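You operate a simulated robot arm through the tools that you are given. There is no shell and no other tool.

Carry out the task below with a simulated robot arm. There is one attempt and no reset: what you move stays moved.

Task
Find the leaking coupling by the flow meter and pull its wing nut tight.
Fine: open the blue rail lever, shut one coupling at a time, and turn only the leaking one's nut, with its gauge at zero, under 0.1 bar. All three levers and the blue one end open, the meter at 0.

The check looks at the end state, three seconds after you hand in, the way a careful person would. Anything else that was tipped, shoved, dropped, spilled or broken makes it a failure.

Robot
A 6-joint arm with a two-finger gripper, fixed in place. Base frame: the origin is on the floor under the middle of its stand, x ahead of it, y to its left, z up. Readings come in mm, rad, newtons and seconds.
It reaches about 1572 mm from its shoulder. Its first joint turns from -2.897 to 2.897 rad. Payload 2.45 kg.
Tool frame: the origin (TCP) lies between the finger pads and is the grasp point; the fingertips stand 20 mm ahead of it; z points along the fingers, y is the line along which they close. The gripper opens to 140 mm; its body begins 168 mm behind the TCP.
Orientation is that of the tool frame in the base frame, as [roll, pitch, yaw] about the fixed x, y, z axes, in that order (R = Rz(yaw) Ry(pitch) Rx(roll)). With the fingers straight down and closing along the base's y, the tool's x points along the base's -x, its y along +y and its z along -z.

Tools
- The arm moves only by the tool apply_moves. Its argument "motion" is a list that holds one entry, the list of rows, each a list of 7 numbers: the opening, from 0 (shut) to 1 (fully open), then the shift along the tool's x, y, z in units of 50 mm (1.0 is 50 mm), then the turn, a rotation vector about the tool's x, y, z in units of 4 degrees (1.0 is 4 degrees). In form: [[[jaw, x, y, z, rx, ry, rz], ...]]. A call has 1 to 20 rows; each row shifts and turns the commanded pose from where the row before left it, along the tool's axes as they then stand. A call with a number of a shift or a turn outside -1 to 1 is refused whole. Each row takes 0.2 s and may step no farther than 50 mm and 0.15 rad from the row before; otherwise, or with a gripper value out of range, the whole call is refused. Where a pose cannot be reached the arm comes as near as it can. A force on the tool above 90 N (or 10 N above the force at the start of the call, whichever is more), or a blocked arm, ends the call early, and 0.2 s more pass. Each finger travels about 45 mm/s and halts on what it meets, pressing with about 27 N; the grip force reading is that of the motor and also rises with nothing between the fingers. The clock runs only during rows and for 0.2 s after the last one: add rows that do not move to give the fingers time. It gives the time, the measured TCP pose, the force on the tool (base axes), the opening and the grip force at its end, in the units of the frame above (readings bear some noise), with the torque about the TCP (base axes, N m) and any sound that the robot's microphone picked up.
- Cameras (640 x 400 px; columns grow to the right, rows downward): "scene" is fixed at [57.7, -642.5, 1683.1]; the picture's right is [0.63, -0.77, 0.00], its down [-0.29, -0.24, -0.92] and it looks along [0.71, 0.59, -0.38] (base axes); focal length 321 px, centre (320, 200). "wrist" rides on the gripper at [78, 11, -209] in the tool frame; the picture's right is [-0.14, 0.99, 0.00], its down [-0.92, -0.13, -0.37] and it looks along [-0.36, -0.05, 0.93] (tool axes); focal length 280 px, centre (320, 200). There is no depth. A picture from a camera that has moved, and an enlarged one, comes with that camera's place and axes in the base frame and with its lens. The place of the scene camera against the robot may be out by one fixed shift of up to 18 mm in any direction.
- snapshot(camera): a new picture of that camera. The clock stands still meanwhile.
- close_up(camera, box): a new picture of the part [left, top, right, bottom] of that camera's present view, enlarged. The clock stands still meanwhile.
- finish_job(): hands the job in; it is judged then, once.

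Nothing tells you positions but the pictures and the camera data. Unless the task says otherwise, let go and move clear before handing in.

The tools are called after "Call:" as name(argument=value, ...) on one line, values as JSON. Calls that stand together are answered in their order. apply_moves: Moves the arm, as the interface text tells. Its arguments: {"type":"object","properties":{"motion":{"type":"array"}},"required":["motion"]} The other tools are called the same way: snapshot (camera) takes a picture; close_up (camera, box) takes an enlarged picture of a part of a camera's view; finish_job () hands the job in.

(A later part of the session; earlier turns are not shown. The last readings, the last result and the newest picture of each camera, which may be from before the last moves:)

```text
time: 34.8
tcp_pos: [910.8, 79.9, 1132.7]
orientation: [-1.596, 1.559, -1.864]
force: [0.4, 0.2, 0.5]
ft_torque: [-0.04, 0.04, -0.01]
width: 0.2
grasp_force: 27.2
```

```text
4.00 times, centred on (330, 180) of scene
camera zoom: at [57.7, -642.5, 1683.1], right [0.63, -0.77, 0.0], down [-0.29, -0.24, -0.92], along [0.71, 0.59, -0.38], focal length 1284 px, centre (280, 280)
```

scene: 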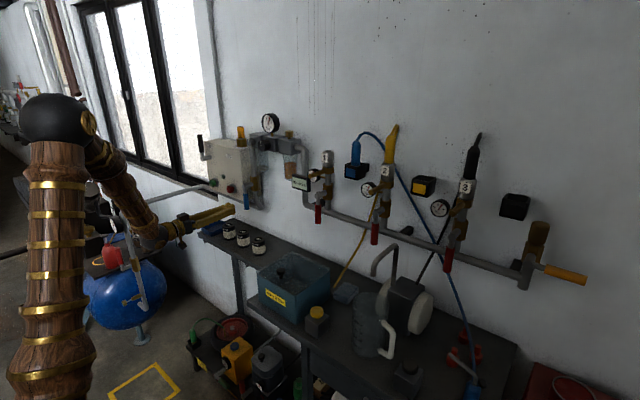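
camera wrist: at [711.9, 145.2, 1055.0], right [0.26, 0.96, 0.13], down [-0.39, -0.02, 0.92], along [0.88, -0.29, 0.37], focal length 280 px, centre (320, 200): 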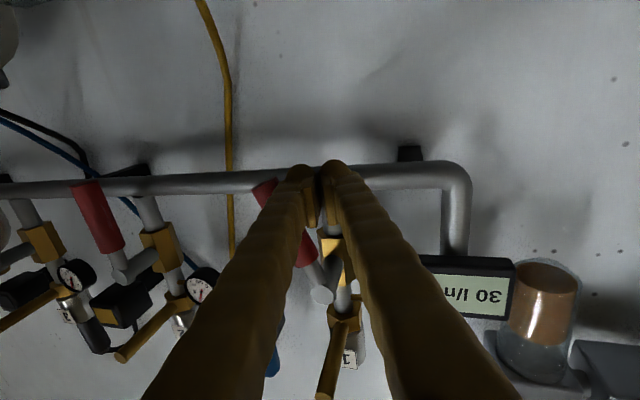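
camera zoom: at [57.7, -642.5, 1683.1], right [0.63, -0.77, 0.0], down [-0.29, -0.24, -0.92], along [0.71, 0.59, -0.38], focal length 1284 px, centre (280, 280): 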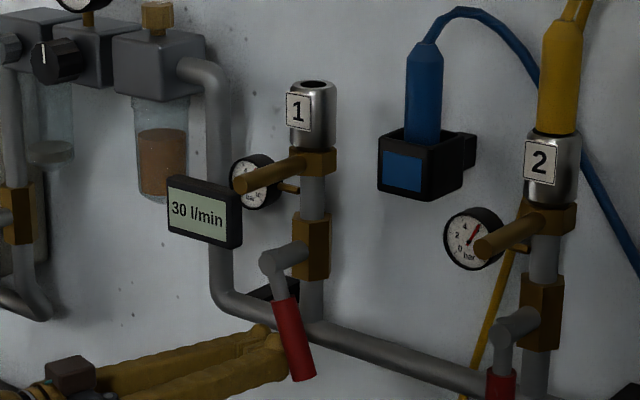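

Lever 1 turns freely toward -y, so I'll complete the swing to horizontal (shut).

Call:
apply_moves(motion=[[[0, -0.115, -0.229, 0.0635, 0, 0, 0], [0, -0.156, -0.206, 0.057, 0, 0, 0], [0, -0.19, -0.179, 0.05, 0, 0, 0], [0, -0.22, -0.143, 0.04, 0, 0, 0], [0, -0.242, -0.104, 0.029, 0, 0, 0], [0, -0.256, -0.062, 0.017, 0, 0, 0], [0, 0, 0, 0, 0, 0, 0]]])

Call:
snapshot(camera="wrist")

Call:
close_up(camera="scene", box=[280, 130, 380, 230])

```text
time: 36.4
tcp_pos: [912.1, 32.5, 1192.1]
orientation: [-1.591, 1.559, -1.859]
force: [0.5, 0.6, -1.2]
ft_torque: [0.02, 0.01, 0.04]
width: 0.1
grasp_force: 27.2
```

```text
taken
camera wrist: at [713.1, 97.6, 1114.7], right [0.26, 0.96, 0.13], down [-0.39, -0.02, 0.92], along [0.88, -0.29, 0.37], focal length 280 px, centre (320, 200)
```

wrist: 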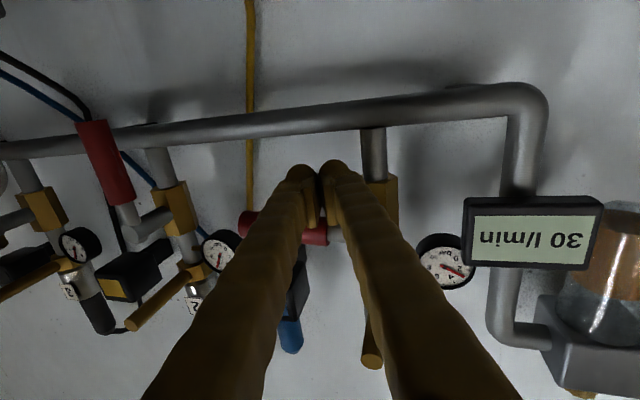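

```text
4.00 times, centred on (330, 180) of scene
camera zoom: at [57.7, -642.5, 1683.1], right [0.63, -0.77, 0.0], down [-0.29, -0.24, -0.92], along [0.71, 0.59, -0.38], focal length 1284 px, centre (280, 280)
```

zoom: 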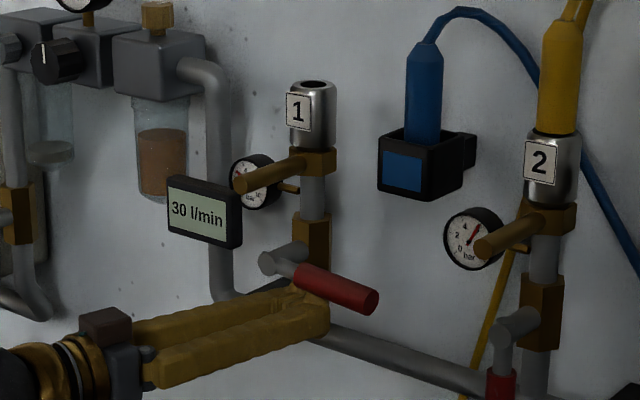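

Lever 1 is about horizontal and the meter still shows 30 l/min. I'll press gently to its stop and allow some time for the meter to react.

Call:
apply_moves(motion=[[[0, -0.1, 0, 0, 0, 0, 0], [0, -0.08, 0, 0, 0, 0, 0], [0, 0, 0, 0, 0, 0, 0]]])

Call:
snapshot(camera="wrist")

Call:
close_up(camera="scene", box=[280, 130, 380, 230])

```text
time: 37.2
tcp_pos: [911.9, 32.1, 1199.0]
orientation: [-2.009, 1.557, -2.279]
force: [-6.2, -7.8, -42.8]
ft_torque: [0.63, 0.08, 0.03]
width: 0.0
grasp_force: 27.4
```

```text
taken
camera wrist: at [712.9, 97.9, 1121.3], right [0.26, 0.96, 0.12], down [-0.38, -0.02, 0.92], along [0.89, -0.29, 0.36], focal length 280 px, centre (320, 200)
```

wrist: 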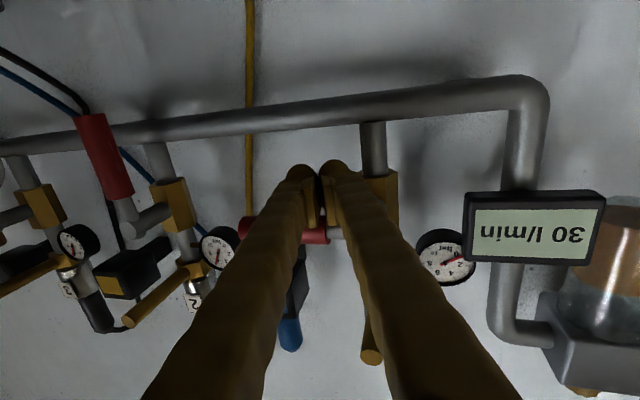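

```text
4.00 times, centred on (330, 180) of scene
camera zoom: at [57.7, -642.5, 1683.1], right [0.63, -0.77, 0.0], down [-0.29, -0.24, -0.92], along [0.71, 0.59, -0.38], focal length 1284 px, centre (280, 280)
```

zoom: 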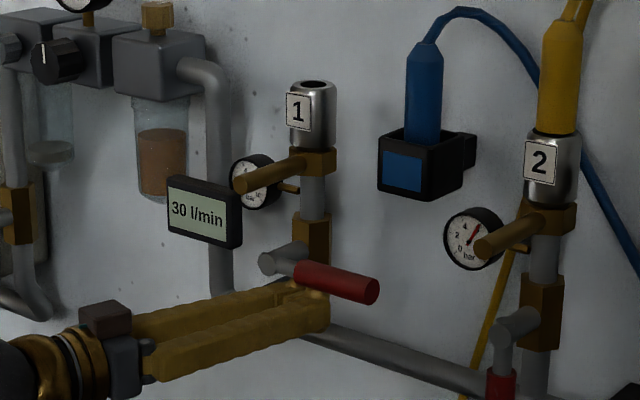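

The lever is at its stop. I'll back off slightly, wait, and read both gauge 1 and the meter.

Call:
apply_moves(motion=[[[0, 0.2, 0, 0, 0, 0, 0], [0, 0.1, 0, 0, 0, 0, 0], [0, 0, 0, -0.5, 0, 0, 0], [0, 0, 0, -0.6, 0, 0, 0], [0, 0, 0, -0.6, 0, 0, 0], [0, 0, 0, 0, 0, 0, 0], [0, 0, 0, 0, 0, 0, 0], [0, 0, 0, 0, 0, 0, 0], [0, 0, 0, 0, 0, 0, 0]]])

Call:
snapshot(camera="wrist")

Call:
close_up(camera="scene", box=[280, 130, 380, 230])

Call:
close_up(camera="wrist", box=[380, 160, 540, 260])

```text
time: 39.2
tcp_pos: [829.5, 55.9, 1186.3]
orientation: [-1.615, 1.557, -1.883]
force: [0.0, -0.2, 0.0]
ft_torque: [0.03, -0.01, -0.02]
width: 0.1
grasp_force: 26.9
```

```text
taken
camera wrist: at [631.7, 120.4, 1108.2], right [0.26, 0.96, 0.13], down [-0.39, -0.02, 0.92], along [0.88, -0.29, 0.37], focal length 280 px, centre (320, 200)
```

wrist: 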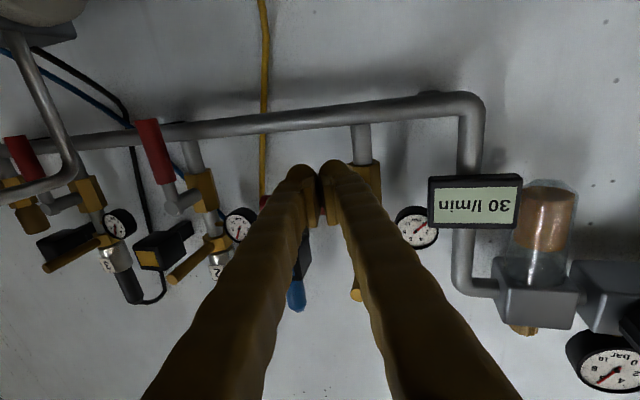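

```text
4.00 times, centred on (330, 180) of scene
camera zoom: at [57.7, -642.5, 1683.1], right [0.63, -0.77, 0.0], down [-0.29, -0.24, -0.92], along [0.71, 0.59, -0.38], focal length 1284 px, centre (280, 280)
```

zoom: 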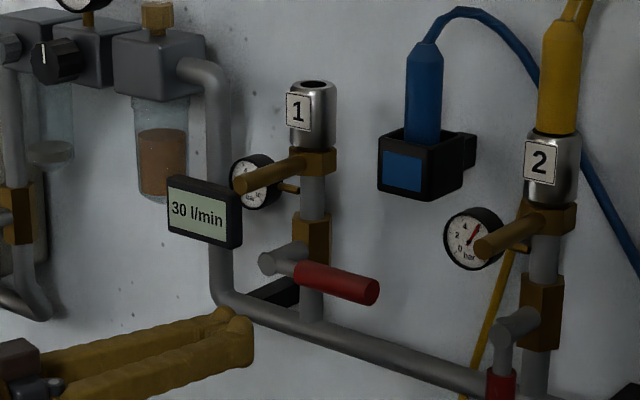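

```text
4.00 times, centred on (460, 210) of wrist
camera zoom: at [631.7, 120.4, 1108.2], right [0.26, 0.96, 0.13], down [-0.39, -0.02, 0.92], along [0.88, -0.29, 0.37], focal length 1122 px, centre (-240, 160)
```

zoom: 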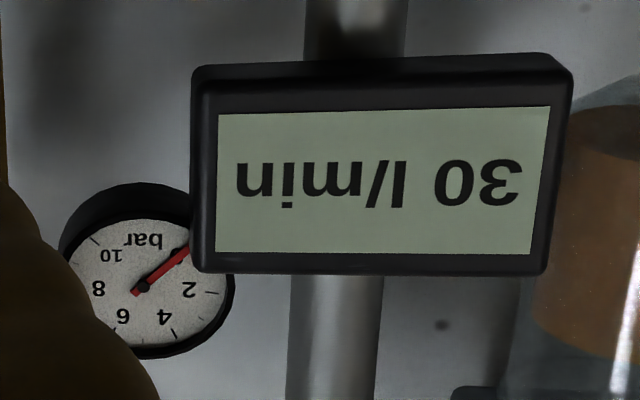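

Gauge 1 fell to 0 but the meter holds at 30 l/min, so coupling 1 isn't the leak. I'll go above the handle to reopen it, and read the meter once more on the way.

Call:
apply_moves(motion=[[[0, -0.547, -0.529, 0.215, 0, 0, 0], [0, -0.547, -0.529, 0.215, 0, 0, 0], [0, -0.547, -0.529, 0.215, 0, 0, 0], [0, 0, 0, 0, 0, 0, 0]]])

Call:
snapshot(camera="wrist")

Call:
close_up(camera="scene", box=[280, 130, 380, 230])

```text
time: 40.2
tcp_pos: [841.2, -26.2, 1268.3]
orientation: [-1.607, 1.56, -1.871]
force: [0.3, -0.3, 0.6]
ft_torque: [0.0, 0.02, -0.04]
width: 0.1
grasp_force: 26.8
```

```text
taken
camera wrist: at [642.0, 37.8, 1190.7], right [0.26, 0.96, 0.13], down [-0.39, -0.02, 0.92], along [0.88, -0.29, 0.37], focal length 280 px, centre (320, 200)
```

wrist: 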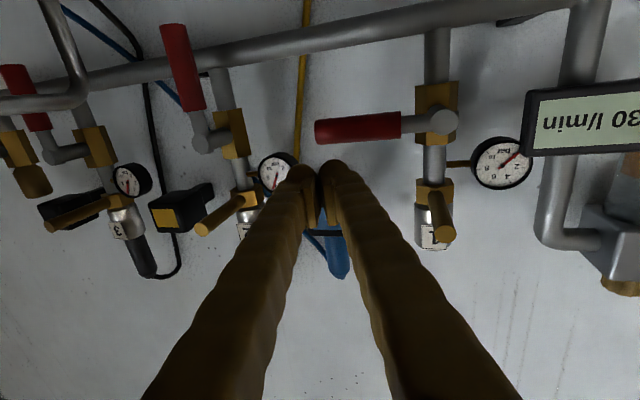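

```text
4.00 times, centred on (330, 180) of scene
camera zoom: at [57.7, -642.5, 1683.1], right [0.63, -0.77, 0.0], down [-0.29, -0.24, -0.92], along [0.71, 0.59, -0.38], focal length 1284 px, centre (280, 280)
```

zoom: 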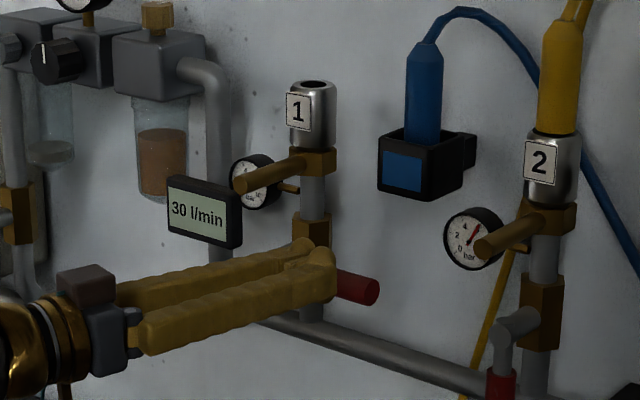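

Still 30 l/min with coupling 1 shut, which confirms coupling 1 is fine. Now I'll reopen lever 1 by sweeping it down.

Call:
apply_moves(motion=[[[0, 0, 0.174, 0.627, 0, 0, 0], [0, 0, 0.174, 0.627, 0, 0, 0], [0, 0.12, -0.05, 0, 0, 0, 0], [0, 0.264, -0.017, 0.005, 0, 0, 0], [0, 0.264, 0.025, -0.007, 0, 0, 0], [0, 0.254, 0.07, -0.0195, 0, 0, 0], [0, 0.238, 0.112, -0.031, 0, 0, 0], [0, 0.214, 0.15, -0.042, 0, 0, 0], [0, 0.186, 0.183, -0.051, 0, 0, 0], [0, 0.148, 0.212, -0.059, 0, 0, 0], [0, 0.108, 0.233, -0.065, 0, 0, 0], [0, 0.064, 0.247, -0.068, 0, 0, 0], [0, 0, 0, 0, 0, 0, 0]]])

Call:
snapshot(camera="wrist")

Call:
close_up(camera="scene", box=[280, 130, 380, 230])

```text
time: 43.0
tcp_pos: [904.7, 30.6, 1174.8]
orientation: [-1.633, 1.558, -1.901]
force: [0.8, 0.6, 0.2]
ft_torque: [0.03, 0.0, 0.02]
width: 0.1
grasp_force: 27.2
```

```text
taken
camera wrist: at [705.4, 95.2, 1097.6], right [0.26, 0.96, 0.13], down [-0.39, -0.02, 0.92], along [0.88, -0.29, 0.36], focal length 280 px, centre (320, 200)
```

wrist: 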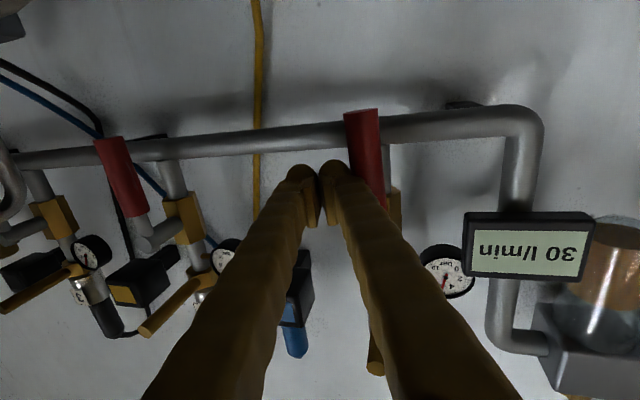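

```text
4.00 times, centred on (330, 180) of scene
camera zoom: at [57.7, -642.5, 1683.1], right [0.63, -0.77, 0.0], down [-0.29, -0.24, -0.92], along [0.71, 0.59, -0.38], focal length 1284 px, centre (280, 280)
```

zoom: 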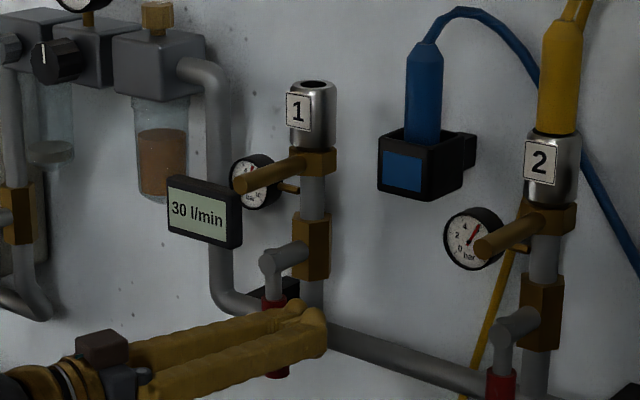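

Lever 1 hangs down again. I'll press it lightly into its stop to make sure it's fully open.

Call:
apply_moves(motion=[[[0, 0, 0.1, -0.03, 0, 0, 0], [0, 0, 0.1, -0.03, 0, 0, 0], [0, 0, 0.05, -0.014, 0, 0, 0], [0, 0, 0, 0, 0, 0, 0]]])

Call:
snapshot(camera="wrist")

```text
time: 43.8
tcp_pos: [905.3, 34.7, 1174.9]
orientation: [-1.645, 1.563, -1.925]
force: [-3.0, -20.7, -0.4]
ft_torque: [0.19, -0.07, -0.13]
width: 0.0
grasp_force: 26.8
stopped in row 3: the force on the tool passed its limit at 96 N (the readings are from after the stop); the commanded pose is now the measured one
```

```text
taken
camera wrist: at [705.2, 102.6, 1097.1], right [0.28, 0.95, 0.13], down [-0.39, -0.01, 0.92], along [0.88, -0.3, 0.36], focal length 280 px, centre (320, 200)
```

wrist: 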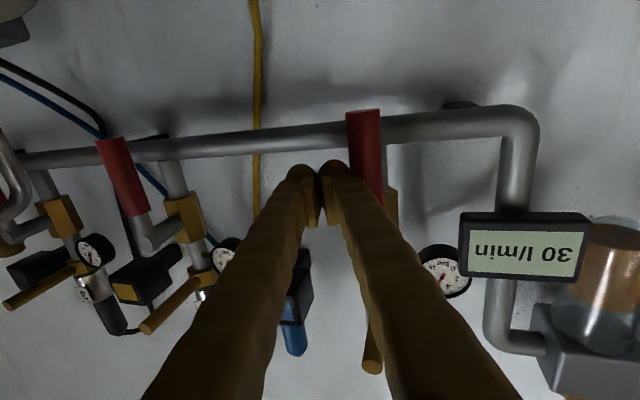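

Lever 1 is firmly open. I'll back out, then re-pose the wrist (pitch down, swing across, pitch up) so it can work at couplings 2 and 3 from the other side of its limit.

Call:
apply_moves(motion=[[[0, 0, -0.386, 0.106, 0, 0, 0], [0, 0, -0.23, -0.806, 0, 0, 0], [0, 0, -0.23, -0.806, 0, 0, 0], [0, 0, -0.23, -0.806, 0, 0, 0], [0, -0.75, 0, 0, 0, 0, 0], [0, -0.75, 0, 0, 0, 0, 0], [0, 0, 0, 0, 0, 1, 0], [0, 0, 0, 0, 0, 1, 0], [0, 0, 0, 0, 0, 1, 0], [0, 0, 0, 0, 0, 1, 0], [0, 0, 0, 0, 0, 1, 0], [0, 0, 0, 0, 0, 1, 0], [0, 0, 0, 0, 0, 1, 0], [0, 0, 0, 0, 0, 1, 0], [0, 0, 0, 0, 0, 1, 0], [0, 0, 0, 0, 0, 1, 0], [0, 0, 0, 0, 0, 0, 0]]])

Call:
snapshot(camera="wrist")

Call:
snapshot(camera="scene")

```text
time: 47.4
tcp_pos: [778.0, 16.0, 1251.8]
orientation: [-3.128, 0.872, 2.874]
force: [0.8, -0.1, -0.1]
ft_torque: [-0.02, -0.04, 0.04]
width: 0.1
grasp_force: 26.9
```

```text
taken
camera wrist: at [578.6, 86.0, 1326.1], right [0.36, 0.93, 0.1], down [0.27, -0.2, 0.94], along [0.9, -0.31, -0.32], focal length 280 px, centre (320, 200)
```

wrist: 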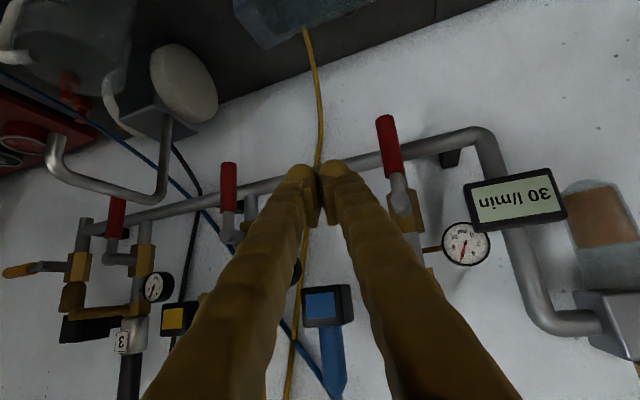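

```text
taken
```

scene: 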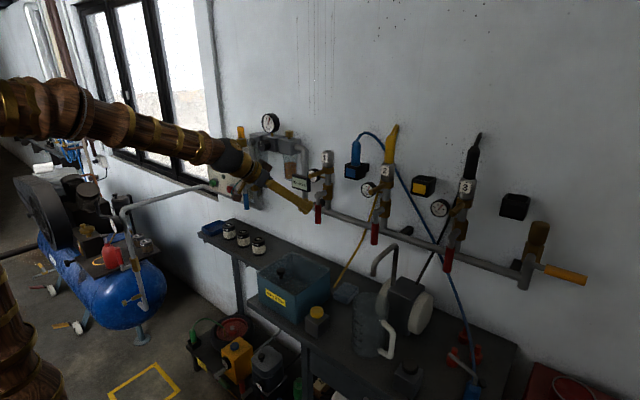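

The wrist unfolded cleanly. A gray swan-neck handle stands at y≈-278 (x 737–881, z up to about 1150), so for lever 2 I'll come in with the tool yawed about -28°, keeping the gripper body away from it.

Call:
apply_moves(motion=[[[0, 0, 0, 0, 0.83, 0.01, 0.7], [0, 0, 0, 0, 0.83, 0.01, 0.7], [0, 0, 0, 0, 0.83, 0.01, 0.7], [0, 0, 0, 0, 0, -1, 0], [0, 0, 0, 0, 0, -1, 0], [0, 0, 0, 0, 0, -1, 0], [0, 0, 0, 0, 0, -1, 0], [0, 0, 0, 0, 0, -1, 0], [0, 0, 0, 0, 0, -1, 0], [0, 0, 0, 0, 0, -1, 0], [0, 0, 0, 0, 0, -1, 0], [0, 0, 0, 0, 0, -1, 0], [0, 0, 0, 0, 0, -1, 0], [0, 0, 0, 0, 0, 0, 0]]])

Call:
snapshot(camera="wrist")

```text
time: 50.4
tcp_pos: [778.6, 15.3, 1249.8]
orientation: [-1.569, 1.563, -2.074]
force: [-0.4, 1.2, 0.1]
ft_torque: [0.0, -0.02, 0.02]
width: 0.0
grasp_force: 26.7
```

```text
taken
camera wrist: at [599.9, 127.2, 1172.6], right [0.48, 0.87, 0.13], down [-0.38, 0.07, 0.92], along [0.79, -0.49, 0.37], focal length 280 px, centre (320, 200)
```

wrist: 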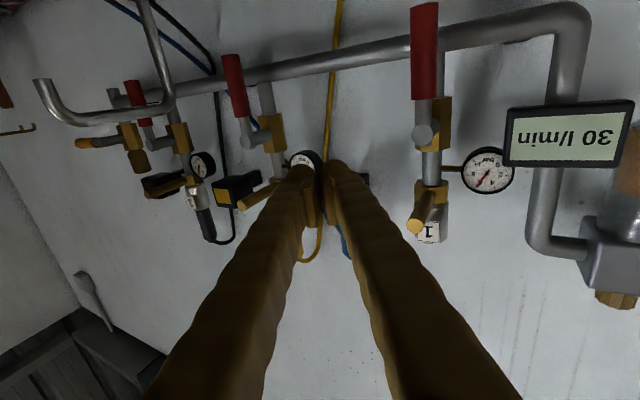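

Call:
apply_moves(motion=[[[0, 0.5, -0.396, 0.596, 0, 0, 0], [0, 0.5, -0.396, 0.596, 0, 0, 0], [0, 0.5, -0.396, 0.596, 0, 0, 0], [0, 0.5, -0.396, 0.596, 0, 0, 0], [0, 0, 0, 0, 0, 0, 0]]])

Call:
snapshot(camera="wrist")

Call:
snapshot(camera="scene")

```text
time: 51.6
tcp_pos: [842.2, -111.2, 1150.4]
orientation: [-1.653, 1.563, -2.158]
force: [0.1, 0.3, -0.8]
ft_torque: [0.02, -0.02, 0.01]
width: 0.0
grasp_force: 27.6
```

```text
taken
camera wrist: at [665.1, -1.1, 1073.2], right [0.48, 0.87, 0.13], down [-0.38, 0.07, 0.92], along [0.79, -0.49, 0.36], focal length 280 px, centre (320, 200)
```

wrist: 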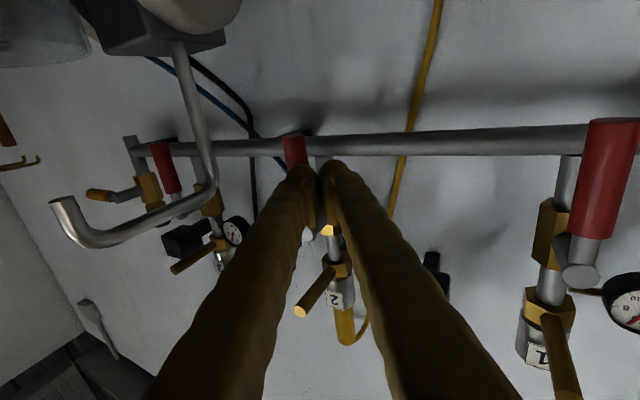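

```text
taken
```

scene: 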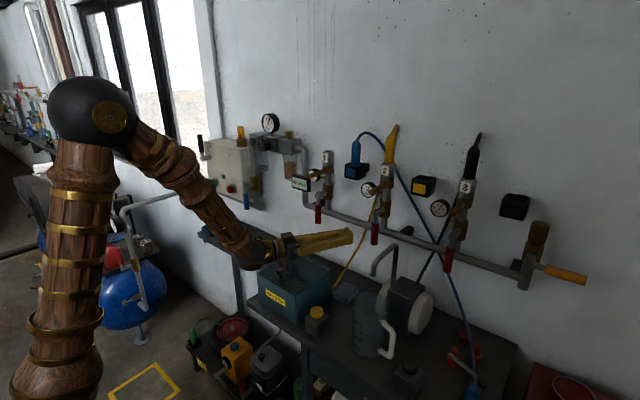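

Call:
apply_moves(motion=[[[0, 0.21, 0.3, 0.77, 0, 0, 0], [0, 0.21, 0.3, 0.77, 0, 0, 0], [0, 0, -0.262, 0.145, 0, 0, 0], [0, 0.018, -0.231, 0.128, 0, 0, 0], [0, -0.026, -0.231, 0.128, 0, 0, 0], [0, -0.073, -0.222, 0.123, 0, 0, 0], [0, 0, 0, 0, 0, 0, 0]]])

Call:
snapshot(camera="wrist")

Call:
close_up(camera="scene", box=[330, 130, 470, 290])

```text
time: 53.2
tcp_pos: [924.8, -176.1, 1134.0]
orientation: [-1.617, 1.561, -2.126]
force: [0.2, -0.5, -0.5]
ft_torque: [0.0, -0.02, 0.02]
width: 0.0
grasp_force: 26.8
```

```text
taken
camera wrist: at [747.4, -64.7, 1056.5], right [0.48, 0.87, 0.13], down [-0.38, 0.07, 0.92], along [0.79, -0.49, 0.37], focal length 280 px, centre (320, 200)
```

wrist: 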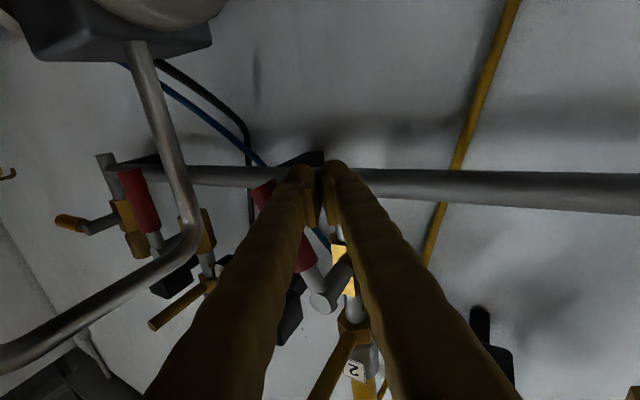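

```text
2.50 times, centred on (400, 210) of scene
camera zoom: at [57.7, -642.5, 1683.1], right [0.63, -0.77, 0.0], down [-0.29, -0.24, -0.92], along [0.71, 0.59, -0.38], focal length 802 px, centre (120, 175)
```

zoom: 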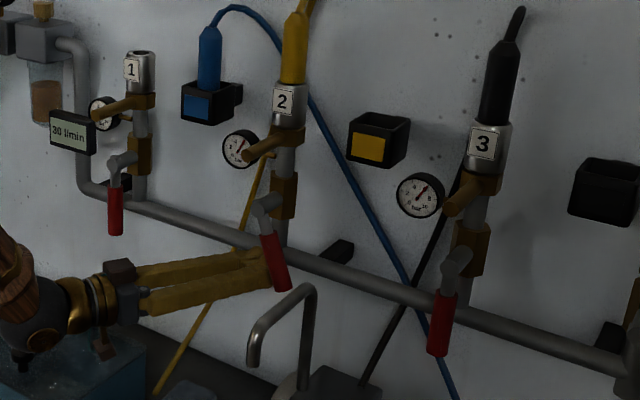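

Lever 2 follows and the hook is clear of the gripper. I'll finish the swing.

Call:
apply_moves(motion=[[[0, -0.115, -0.208, 0.115, 0, 0, 0], [0, -0.156, -0.187, 0.104, 0, 0, 0], [0, -0.19, -0.163, 0.09, 0, 0, 0], [0, -0.22, -0.13, 0.072, 0, 0, 0], [0, -0.242, -0.0945, 0.052, 0, 0, 0], [0, -0.256, -0.056, 0.031, 0, 0, 0], [0, -0.1, 0, 0, 0, 0, 0], [0, 0, 0, 0, 0, 0, 0]]])

Call:
snapshot(camera="wrist")

Call:
close_up(camera="scene", box=[290, 130, 450, 270])

```text
time: 55.0
tcp_pos: [924.3, -224.8, 1198.4]
orientation: [-1.634, 1.564, -2.137]
force: [2.8, -0.2, -1.5]
ft_torque: [0.0, 0.03, 0.02]
width: 0.0
grasp_force: 26.6
```

```text
taken
camera wrist: at [747.4, -113.4, 1120.9], right [0.48, 0.87, 0.13], down [-0.38, 0.07, 0.92], along [0.79, -0.49, 0.36], focal length 280 px, centre (320, 200)
```

wrist: 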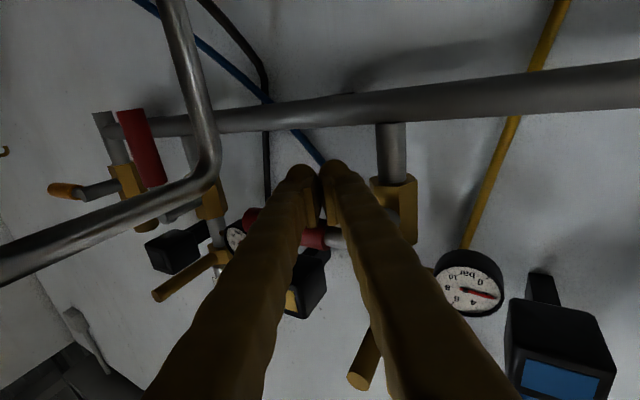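

```text
2.86 times, centred on (370, 200) of scene
camera zoom: at [57.7, -642.5, 1683.1], right [0.63, -0.77, 0.0], down [-0.29, -0.24, -0.92], along [0.71, 0.59, -0.38], focal length 917 px, centre (177, 200)
```

zoom: 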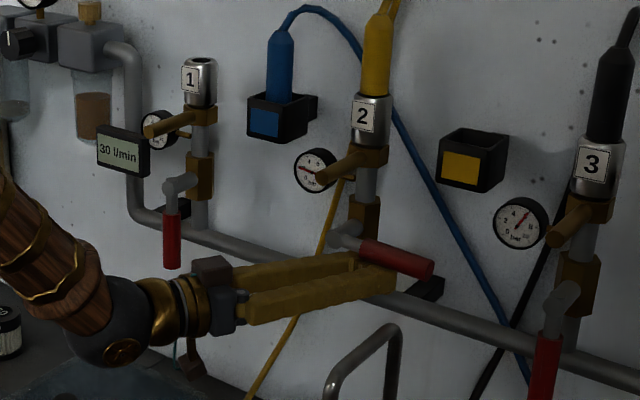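

Gauge 2 is falling and the meter still shows 30. I'll press to the stop and wait a little for both to settle.

Call:
apply_moves(motion=[[[0, -0.08, 0, 0, 0, 0, 0], [0, -0.04, 0, 0, 0, 0, 0], [0, 0, 0, 0, 0, 0, 0], [0, 0.1, 0, 0, 0, 0, 0], [0, 0, 0, 0, 0, 0, 0], [0, 0, 0, 0, 0, 0, 0], [0, 0, 0, 0, 0, 0, 0], [0, 0, 0, 0, 0, 0, 0]]])

Call:
close_up(camera="wrist", box=[400, 220, 560, 320])

Call:
close_up(camera="scene", box=[290, 130, 450, 270])

```text
time: 56.8
tcp_pos: [924.8, -224.0, 1198.8]
orientation: [-1.641, 1.563, -2.146]
force: [0.2, -1.0, 0.3]
ft_torque: [-0.01, -0.01, 0.02]
width: 0.0
grasp_force: 29.3
```

```text
4.00 times, centred on (480, 270) of wrist
camera zoom: at [747.7, -113.0, 1121.7], right [0.48, 0.87, 0.13], down [-0.38, 0.07, 0.92], along [0.79, -0.49, 0.36], focal length 1122 px, centre (-320, -80)
```

zoom: 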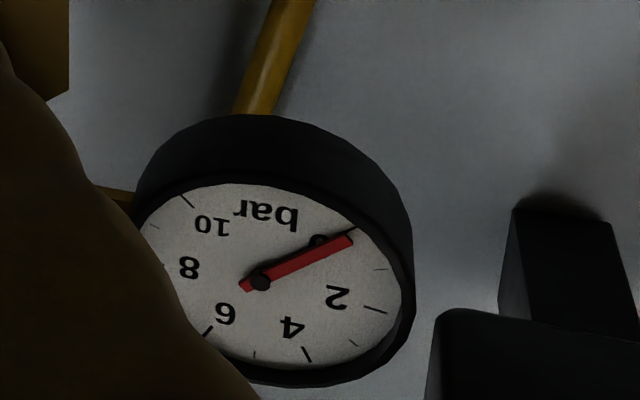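

```text
2.86 times, centred on (370, 200) of scene
camera zoom: at [57.7, -642.5, 1683.1], right [0.63, -0.77, 0.0], down [-0.29, -0.24, -0.92], along [0.71, 0.59, -0.38], focal length 917 px, centre (177, 200)
```

zoom: 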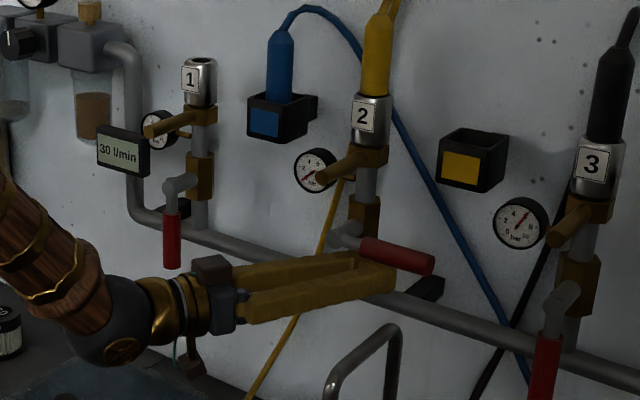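

Gauge 2 has dropped to about zero while the meter still shows 30, so coupling 2 is also sound, which leaves coupling 3. I'll back out and go above to reopen lever 2, confirming the meter on the way.

Call:
apply_moves(motion=[[[0, 0.3, 0, 0, 0, 0, 0], [0, 0, -0.387, -0.7, 0, 0, 0], [0, 0, -0.387, -0.7, 0, 0, 0], [0, -0.573, -0.268, 0.148, 0, 0, 0], [0, -0.573, -0.268, 0.148, 0, 0, 0], [0, -0.573, -0.268, 0.148, 0, 0, 0], [0, 0, 0, 0, 0, 0, 0]]])

Call:
snapshot(camera="wrist")

Call:
close_up(camera="scene", box=[290, 130, 450, 270])

```text
time: 58.4
tcp_pos: [845.9, -269.8, 1271.7]
orientation: [-1.656, 1.564, -2.164]
force: [-0.2, 0.2, 0.2]
ft_torque: [-0.04, 0.04, 0.03]
width: 0.0
grasp_force: 29.8
```

```text
taken
camera wrist: at [666.9, -158.6, 1195.0], right [0.48, 0.87, 0.13], down [-0.38, 0.07, 0.92], along [0.79, -0.49, 0.36], focal length 280 px, centre (320, 200)
```

wrist: 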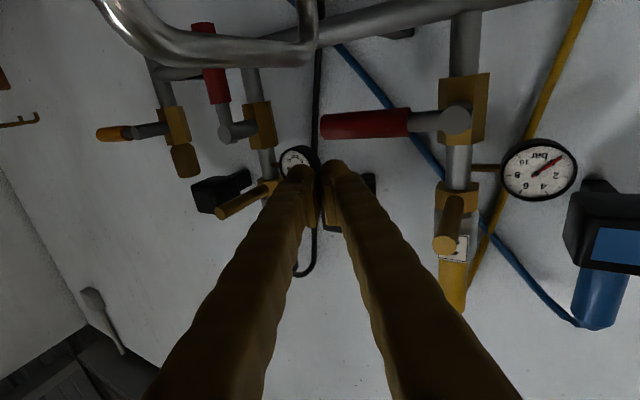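

```text
2.86 times, centred on (370, 200) of scene
camera zoom: at [57.7, -642.5, 1683.1], right [0.63, -0.77, 0.0], down [-0.29, -0.24, -0.92], along [0.71, 0.59, -0.38], focal length 917 px, centre (177, 200)
```

zoom: 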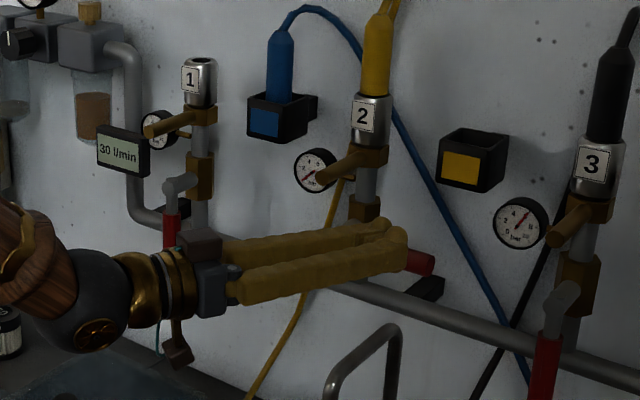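

The meter is still at 30 l/min, so I'll reopen lever 2.

Call:
apply_moves(motion=[[[0, 0, 0.29, 0.525, 0, 0, 0], [0, 0, 0.29, 0.525, 0, 0, 0], [0, 0.2, 0, 0, 0, 0, 0], [0, 0.23, -0.019, 0.011, 0, 0, 0], [0, 0.23, 0.016, -0.009, 0, 0, 0], [0, 0.223, 0.051, -0.028, 0, 0, 0], [0, 0.21, 0.084, -0.046, 0, 0, 0], [0, 0.19, 0.114, -0.063, 0, 0, 0], [0, 0.164, 0.142, -0.078, 0, 0, 0], [0, 0.134, 0.165, -0.091, 0, 0, 0], [0, 0.098, 0.182, -0.101, 0, 0, 0], [0, 0.062, 0.194, -0.107, 0, 0, 0], [0, 0, 0, 0, 0, 0, 0]]])

Call:
snapshot(camera="wrist")

Call:
close_up(camera="scene", box=[290, 130, 450, 270])

```text
time: 61.2
tcp_pos: [904.4, -219.5, 1184.3]
orientation: [-1.647, 1.565, -2.156]
force: [-8.2, -33.0, 3.5]
ft_torque: [0.34, -0.1, 0.09]
width: 0.1
grasp_force: 29.1
```

```text
taken
camera wrist: at [727.1, -106.9, 1106.0], right [0.48, 0.87, 0.13], down [-0.38, 0.07, 0.92], along [0.79, -0.5, 0.36], focal length 280 px, centre (320, 200)
```

wrist: 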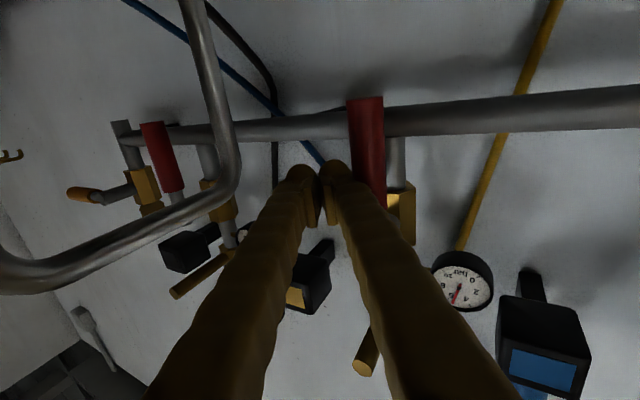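

```text
2.86 times, centred on (370, 200) of scene
camera zoom: at [57.7, -642.5, 1683.1], right [0.63, -0.77, 0.0], down [-0.29, -0.24, -0.92], along [0.71, 0.59, -0.38], focal length 917 px, centre (177, 200)
```

zoom: 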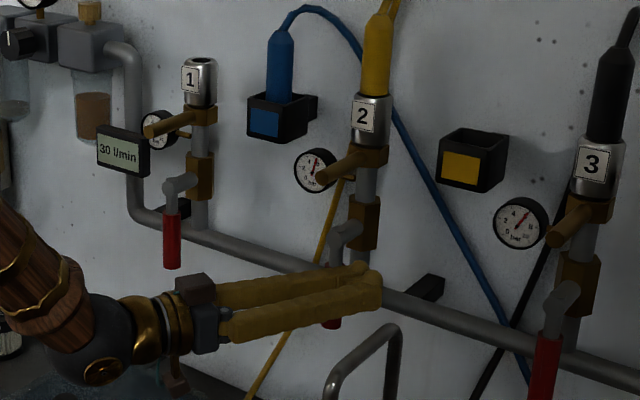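

Lever 2 is back against its open stop and gauge 2 is recovering. I'll retreat along the tool axis and up, then pitch down to re-pose for coupling 3.

Call:
apply_moves(motion=[[[0, 0, -0.15, 0, 0, 0, 0], [0, 0, 0, -0.7, 0, 0, 0], [0, 0, 0, -0.7, 0, 0, 0], [0, 0, 0, -0.8, 0, 0, 0], [0, -0.8, 0, -0.3, 0, 0, 0], [0, -0.8, 0, -0.3, 0, 0, 0], [0, 0, 0, 0, 0, 1, 0], [0, 0, 0, 0, 0, 1, 0], [0, 0, 0, 0, 0, 1, 0], [0, 0, 0, 0, 0, 1, 0], [0, 0, 0, 0, 0, 1, 0], [0, 0, 0, 0, 0, 1, 0], [0, 0, 0, 0, 0, 1, 0], [0, 0, 0, 0, 0, 1, 0], [0, 0, 0, 0, 0, 1, 0], [0, 0, 0, 0, 0, 1, 0], [0, 0, 0, 0, 0, 1, 0], [0, 0, 0, 0, 0, 0, 0]]])

Call:
snapshot(camera="wrist")

Call:
snapshot(camera="scene")

```text
time: 65.0
tcp_pos: [778.8, -155.5, 1263.9]
orientation: [-3.128, 0.801, 2.645]
force: [0.3, -0.3, -0.8]
ft_torque: [0.0, 0.01, -0.04]
width: 0.0
grasp_force: 28.9
```

```text
taken
camera wrist: at [605.7, -45.3, 1352.8], right [0.56, 0.82, 0.09], down [0.27, -0.29, 0.92], along [0.78, -0.49, -0.38], focal length 280 px, centre (320, 200)
```

wrist: 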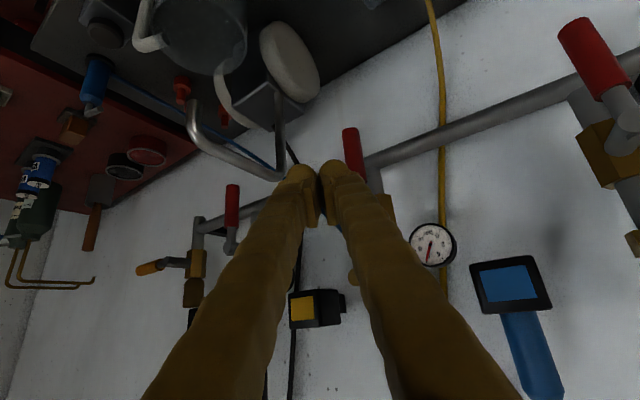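

```text
taken
```

scene: 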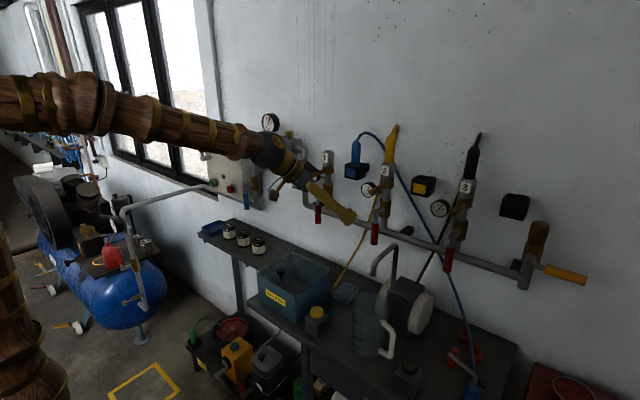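

Clean again. Now I'll yaw to about +15° and shift to y≈-380 while pitched down, well above the hook and jug.

Call:
apply_moves(motion=[[[0, 0, 0, 0, -0.71, -0.01, -0.69], [0, 0, 0, 0, -0.71, -0.01, -0.69], [0, 0, 0, 0, -0.71, -0.01, -0.69], [0, 0, 0, 0, -0.71, -0.01, -0.69], [0, 0, 0, 0, -0.71, -0.01, -0.69], [0, 0, 0, 0, -0.71, -0.01, -0.69], [0, 0, 0, 0, -0.71, -0.01, -0.69], [0, 0, 0, 0, -0.71, -0.01, -0.69], [0, 0, 0, 0, -0.71, -0.01, -0.69], [0, 0, 0, 0, -0.71, -0.01, -0.69], [0, 0, 0, 0, -0.71, -0.01, -0.69], [0, 0.162, -0.869, -0.167, 0, 0, 0], [0, 0.162, -0.869, -0.167, 0, 0, 0], [0, 0.162, -0.869, -0.167, 0, 0, 0], [0, 0.162, -0.869, -0.167, 0, 0, 0], [0, 0.162, -0.869, -0.167, 0, 0, 0], [0, 0, 0, 0, 0, 0, 0]]])

Call:
snapshot(camera="wrist")

```text
time: 68.6
tcp_pos: [778.5, -379.4, 1264.8]
orientation: [-3.127, 0.802, -2.876]
force: [0.3, -0.2, -0.1]
ft_torque: [0.02, -0.01, -0.01]
width: 0.0
grasp_force: 29.6
```

```text
taken
camera wrist: at [577.9, -419.9, 1354.8], right [-0.16, 0.98, 0.09], down [0.39, -0.02, 0.92], along [0.91, 0.18, -0.38], focal length 280 px, centre (320, 200)
```

wrist: 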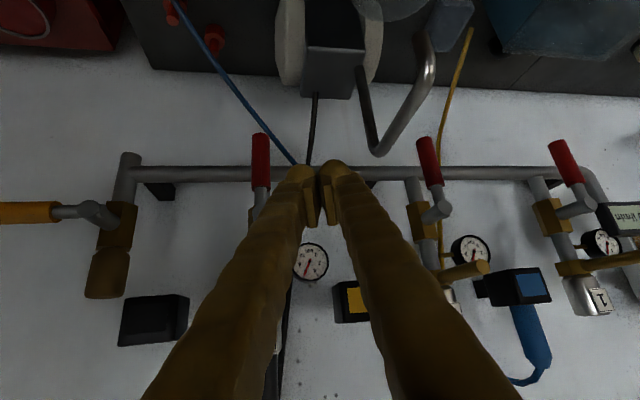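

Now pitch up to level at this spot.

Call:
apply_moves(motion=[[[0, 0, 0, 0, 0, -1, 0], [0, 0, 0, 0, 0, -1, 0], [0, 0, 0, 0, 0, -1, 0], [0, 0, 0, 0, 0, -1, 0], [0, 0, 0, 0, 0, -1, 0], [0, 0, 0, 0, 0, -1, 0], [0, 0, 0, 0, 0, -1, 0], [0, 0, 0, 0, 0, -1, 0], [0, 0, 0, 0, 0, -1, 0], [0, 0, 0, 0, 0, -1, 0], [0, 0, 0, 0, 0, -1, 0], [0, 0, 0, 0, 0, 0, 0]]])

Call:
snapshot(camera="wrist")

Call:
snapshot(camera="scene")

```text
time: 71.2
tcp_pos: [777.2, -380.4, 1264.7]
orientation: [-1.502, 1.561, -1.249]
force: [0.5, 0.2, -0.1]
ft_torque: [0.0, 0.02, -0.01]
width: 0.1
grasp_force: 29.2
```

```text
taken
camera wrist: at [572.6, -422.3, 1187.3], right [-0.25, 0.96, 0.13], down [-0.33, -0.21, 0.92], along [0.91, 0.19, 0.37], focal length 280 px, centre (320, 200)
```

wrist: 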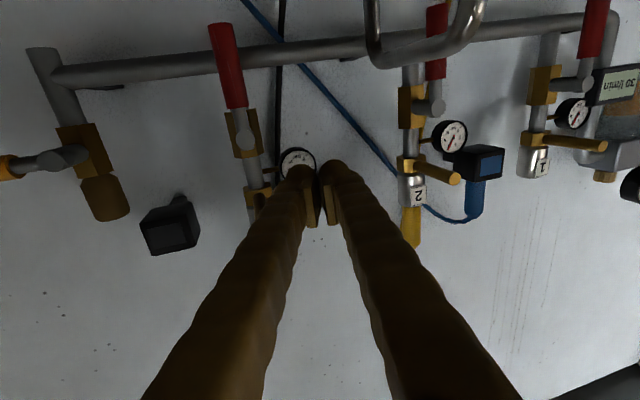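

```text
taken
```

scene: 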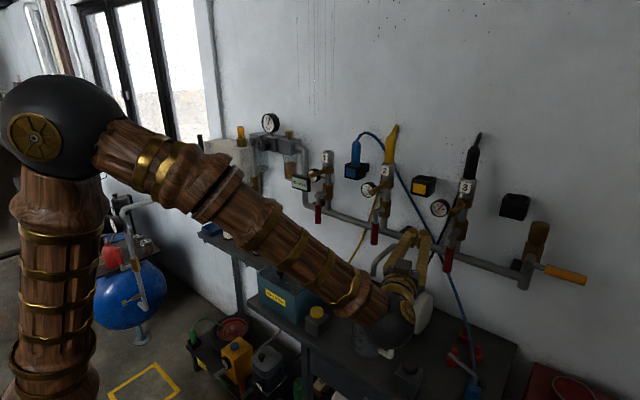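

Call:
apply_moves(motion=[[[0, 0.635, -0.0735, 0.358, 0, 0, 0], [0, 0.635, -0.0735, 0.358, 0, 0, 0], [0, 0.635, -0.0735, 0.358, 0, 0, 0], [0, 0.635, -0.0735, 0.358, 0, 0, 0], [0, 0, 0, 0, 0, 0, 0]]])

Call:
snapshot(camera="wrist")

Call:
snapshot(camera="scene")

```text
time: 72.4
tcp_pos: [850.3, -379.7, 1137.7]
orientation: [-1.558, 1.561, -1.301]
force: [-0.4, -0.4, -0.5]
ft_torque: [0.01, 0.02, -0.02]
width: 0.1
grasp_force: 29.4
```

```text
taken
camera wrist: at [646.0, -422.2, 1059.5], right [-0.25, 0.96, 0.13], down [-0.33, -0.21, 0.92], along [0.91, 0.19, 0.37], focal length 280 px, centre (320, 200)
```

wrist: 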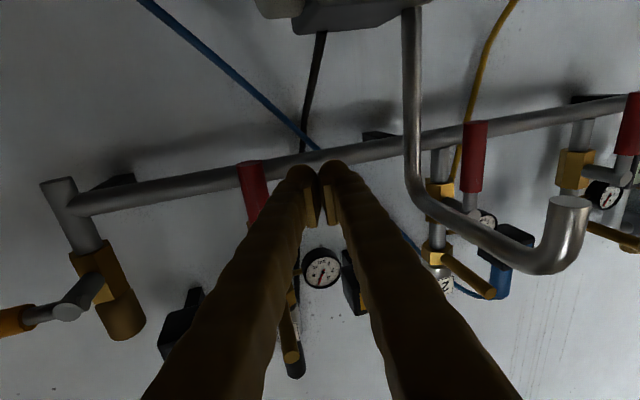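

```text
taken
```

scene: 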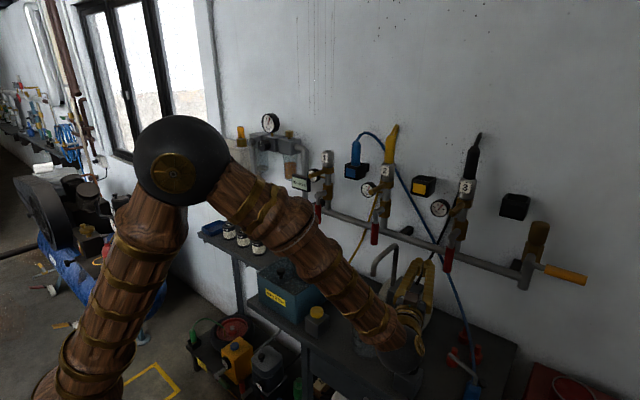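

Call:
apply_moves(motion=[[[0, 0, -0.127, 0.484, 0, 0, 0], [0, 0, -0.127, 0.484, 0, 0, 0], [0, 0, -0.213, -0.056, 0, 0, 0], [0, 0.022, -0.222, -0.058, 0, 0, 0], [0, -0.018, -0.22, -0.058, 0, 0, 0], [0, -0.058, -0.217, -0.057, 0, 0, 0], [0, -0.096, -0.203, -0.053, 0, 0, 0], [0, 0, 0, 0, 0, 0, 0]]])

Call:
snapshot(camera="wrist")

Call:
close_up(camera="scene", box=[380, 130, 540, 290])

```text
time: 74.2
tcp_pos: [900.3, -433.3, 1145.9]
orientation: [-1.569, 1.56, -1.315]
force: [-0.1, 0.3, -0.5]
ft_torque: [0.04, -0.01, 0.03]
width: 0.0
grasp_force: 28.9
```

```text
taken
camera wrist: at [695.5, -476.1, 1068.0], right [-0.25, 0.96, 0.13], down [-0.33, -0.21, 0.92], along [0.91, 0.19, 0.37], focal length 280 px, centre (320, 200)
```

wrist: 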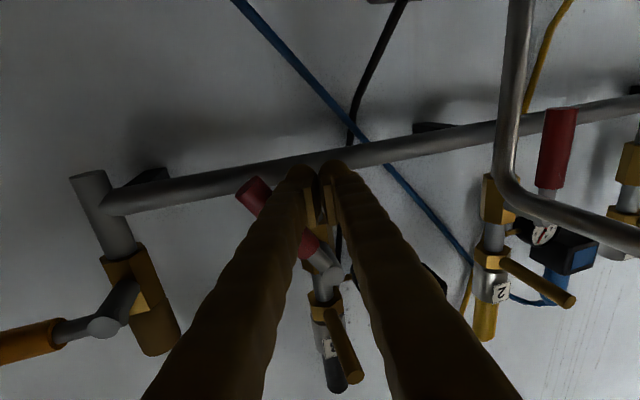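

```text
2.50 times, centred on (460, 210) of scene
camera zoom: at [57.7, -642.5, 1683.1], right [0.63, -0.77, 0.0], down [-0.29, -0.24, -0.92], along [0.71, 0.59, -0.38], focal length 802 px, centre (-30, 175)
```

zoom: 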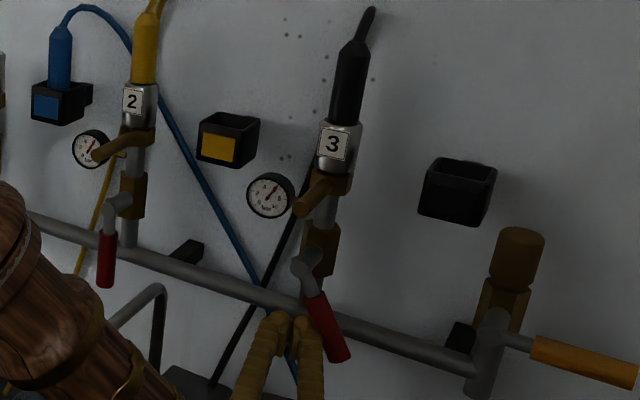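

Lever 3 follows too. I'll complete its swing to shut.

Call:
apply_moves(motion=[[[0, -0.13, -0.184, -0.048, 0, 0, 0], [0, -0.162, -0.159, -0.042, 0, 0, 0], [0, -0.188, -0.13, -0.034, 0, 0, 0], [0, -0.208, -0.095, -0.025, 0, 0, 0], [0, -0.222, -0.06, -0.016, 0, 0, 0], [0, -0.15, 0, 0, 0, 0, 0], [0, -0.08, 0, 0, 0, 0, 0], [0, 0, 0, 0, 0, 0, 0]]])

Call:
snapshot(camera="wrist")

Call:
close_up(camera="scene", box=[380, 130, 540, 290])

Call:
close_up(camera="scene", box=[280, 150, 380, 230])

```text
time: 76.0
tcp_pos: [900.4, -465.9, 1197.8]
orientation: [-2.337, 1.562, -2.081]
force: [-29.9, -2.1, -67.4]
ft_torque: [0.5, 0.25, -0.51]
width: 0.0
grasp_force: 29.3
```

```text
taken
camera wrist: at [694.4, -508.1, 1121.5], right [-0.25, 0.96, 0.13], down [-0.32, -0.21, 0.92], along [0.91, 0.19, 0.36], focal length 280 px, centre (320, 200)
```

wrist: 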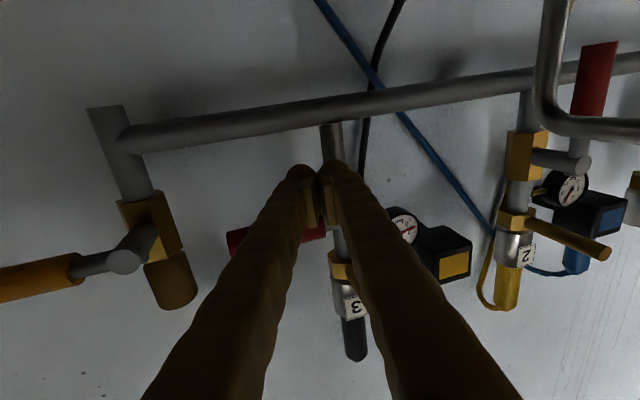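

```text
2.50 times, centred on (460, 210) of scene
camera zoom: at [57.7, -642.5, 1683.1], right [0.63, -0.77, 0.0], down [-0.29, -0.24, -0.92], along [0.71, 0.59, -0.38], focal length 802 px, centre (-30, 175)
```

zoom: 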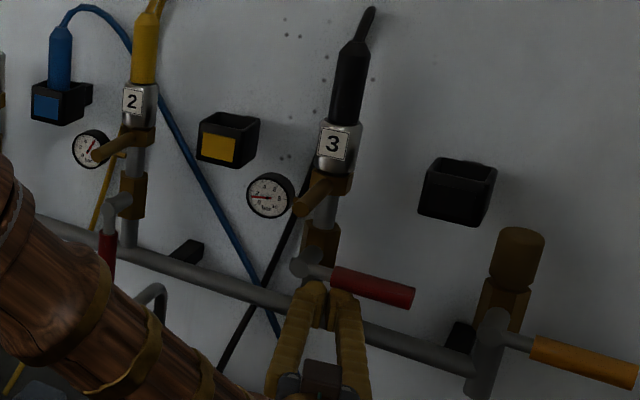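

```text
5.00 times, centred on (330, 190) of scene
camera zoom: at [57.7, -642.5, 1683.1], right [0.63, -0.77, 0.0], down [-0.29, -0.24, -0.92], along [0.71, 0.59, -0.38], focal length 1604 px, centre (270, 250)
```

zoom: 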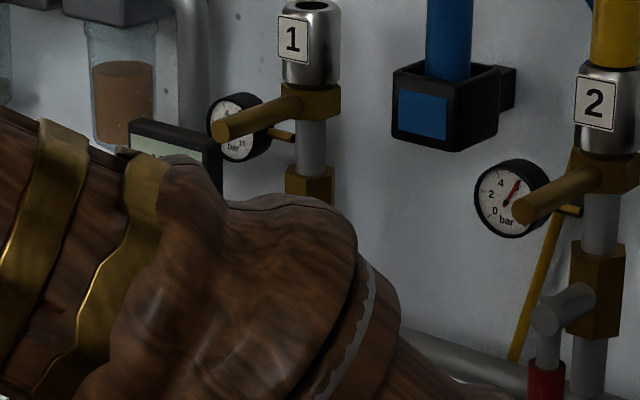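

Lever 3 is at its shut stop and gauge 3 is falling. The arm hides the meter, so I'll back away and find a clear view of it.

Call:
apply_moves(motion=[[[0, 0.2, 0, 0, 0, 0, 0], [0, 0.1, 0, -0.3, 0, 0, 0], [0, 0, 0, -0.8, 0, 0, 0], [0, 0, 0, -0.9, 0, 0, 0], [0, -0.6, 0, -0.5, 0, 0, 0], [0, -0.8, 0.3, 0, 0, 0, 0], [0, -0.8, 0.3, 0, 0, 0, 0], [0, 0, 0, 0, 0, 0, 0]]])

Call:
snapshot(camera="wrist")

Call:
snapshot(camera="scene")

```text
time: 77.8
tcp_pos: [769.8, -466.6, 1299.2]
orientation: [-1.555, 1.561, -1.302]
force: [-0.4, 0.0, 0.2]
ft_torque: [0.02, -0.02, 0.02]
width: 0.0
grasp_force: 29.5
```

```text
taken
camera wrist: at [565.3, -508.6, 1221.8], right [-0.25, 0.96, 0.13], down [-0.33, -0.21, 0.92], along [0.91, 0.19, 0.37], focal length 280 px, centre (320, 200)
```

wrist: 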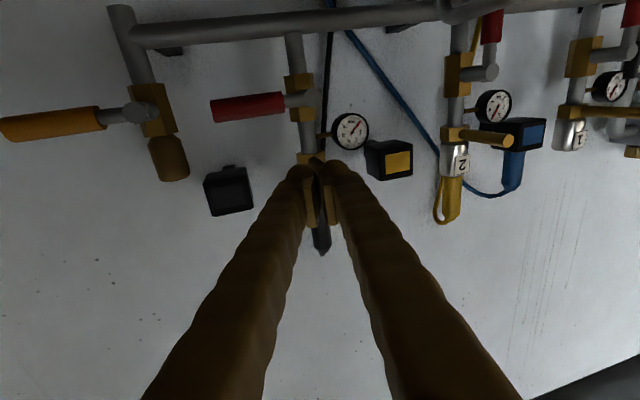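

```text
taken
```

scene: 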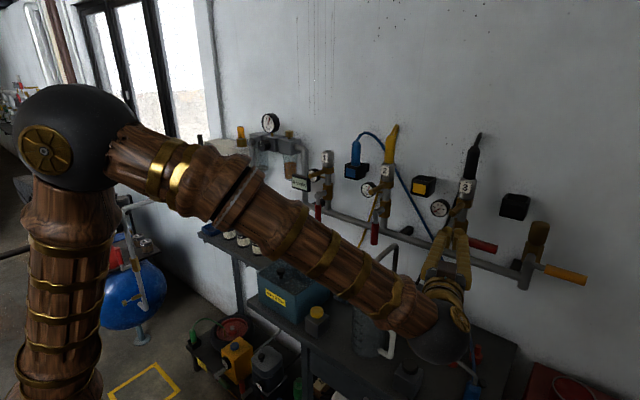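

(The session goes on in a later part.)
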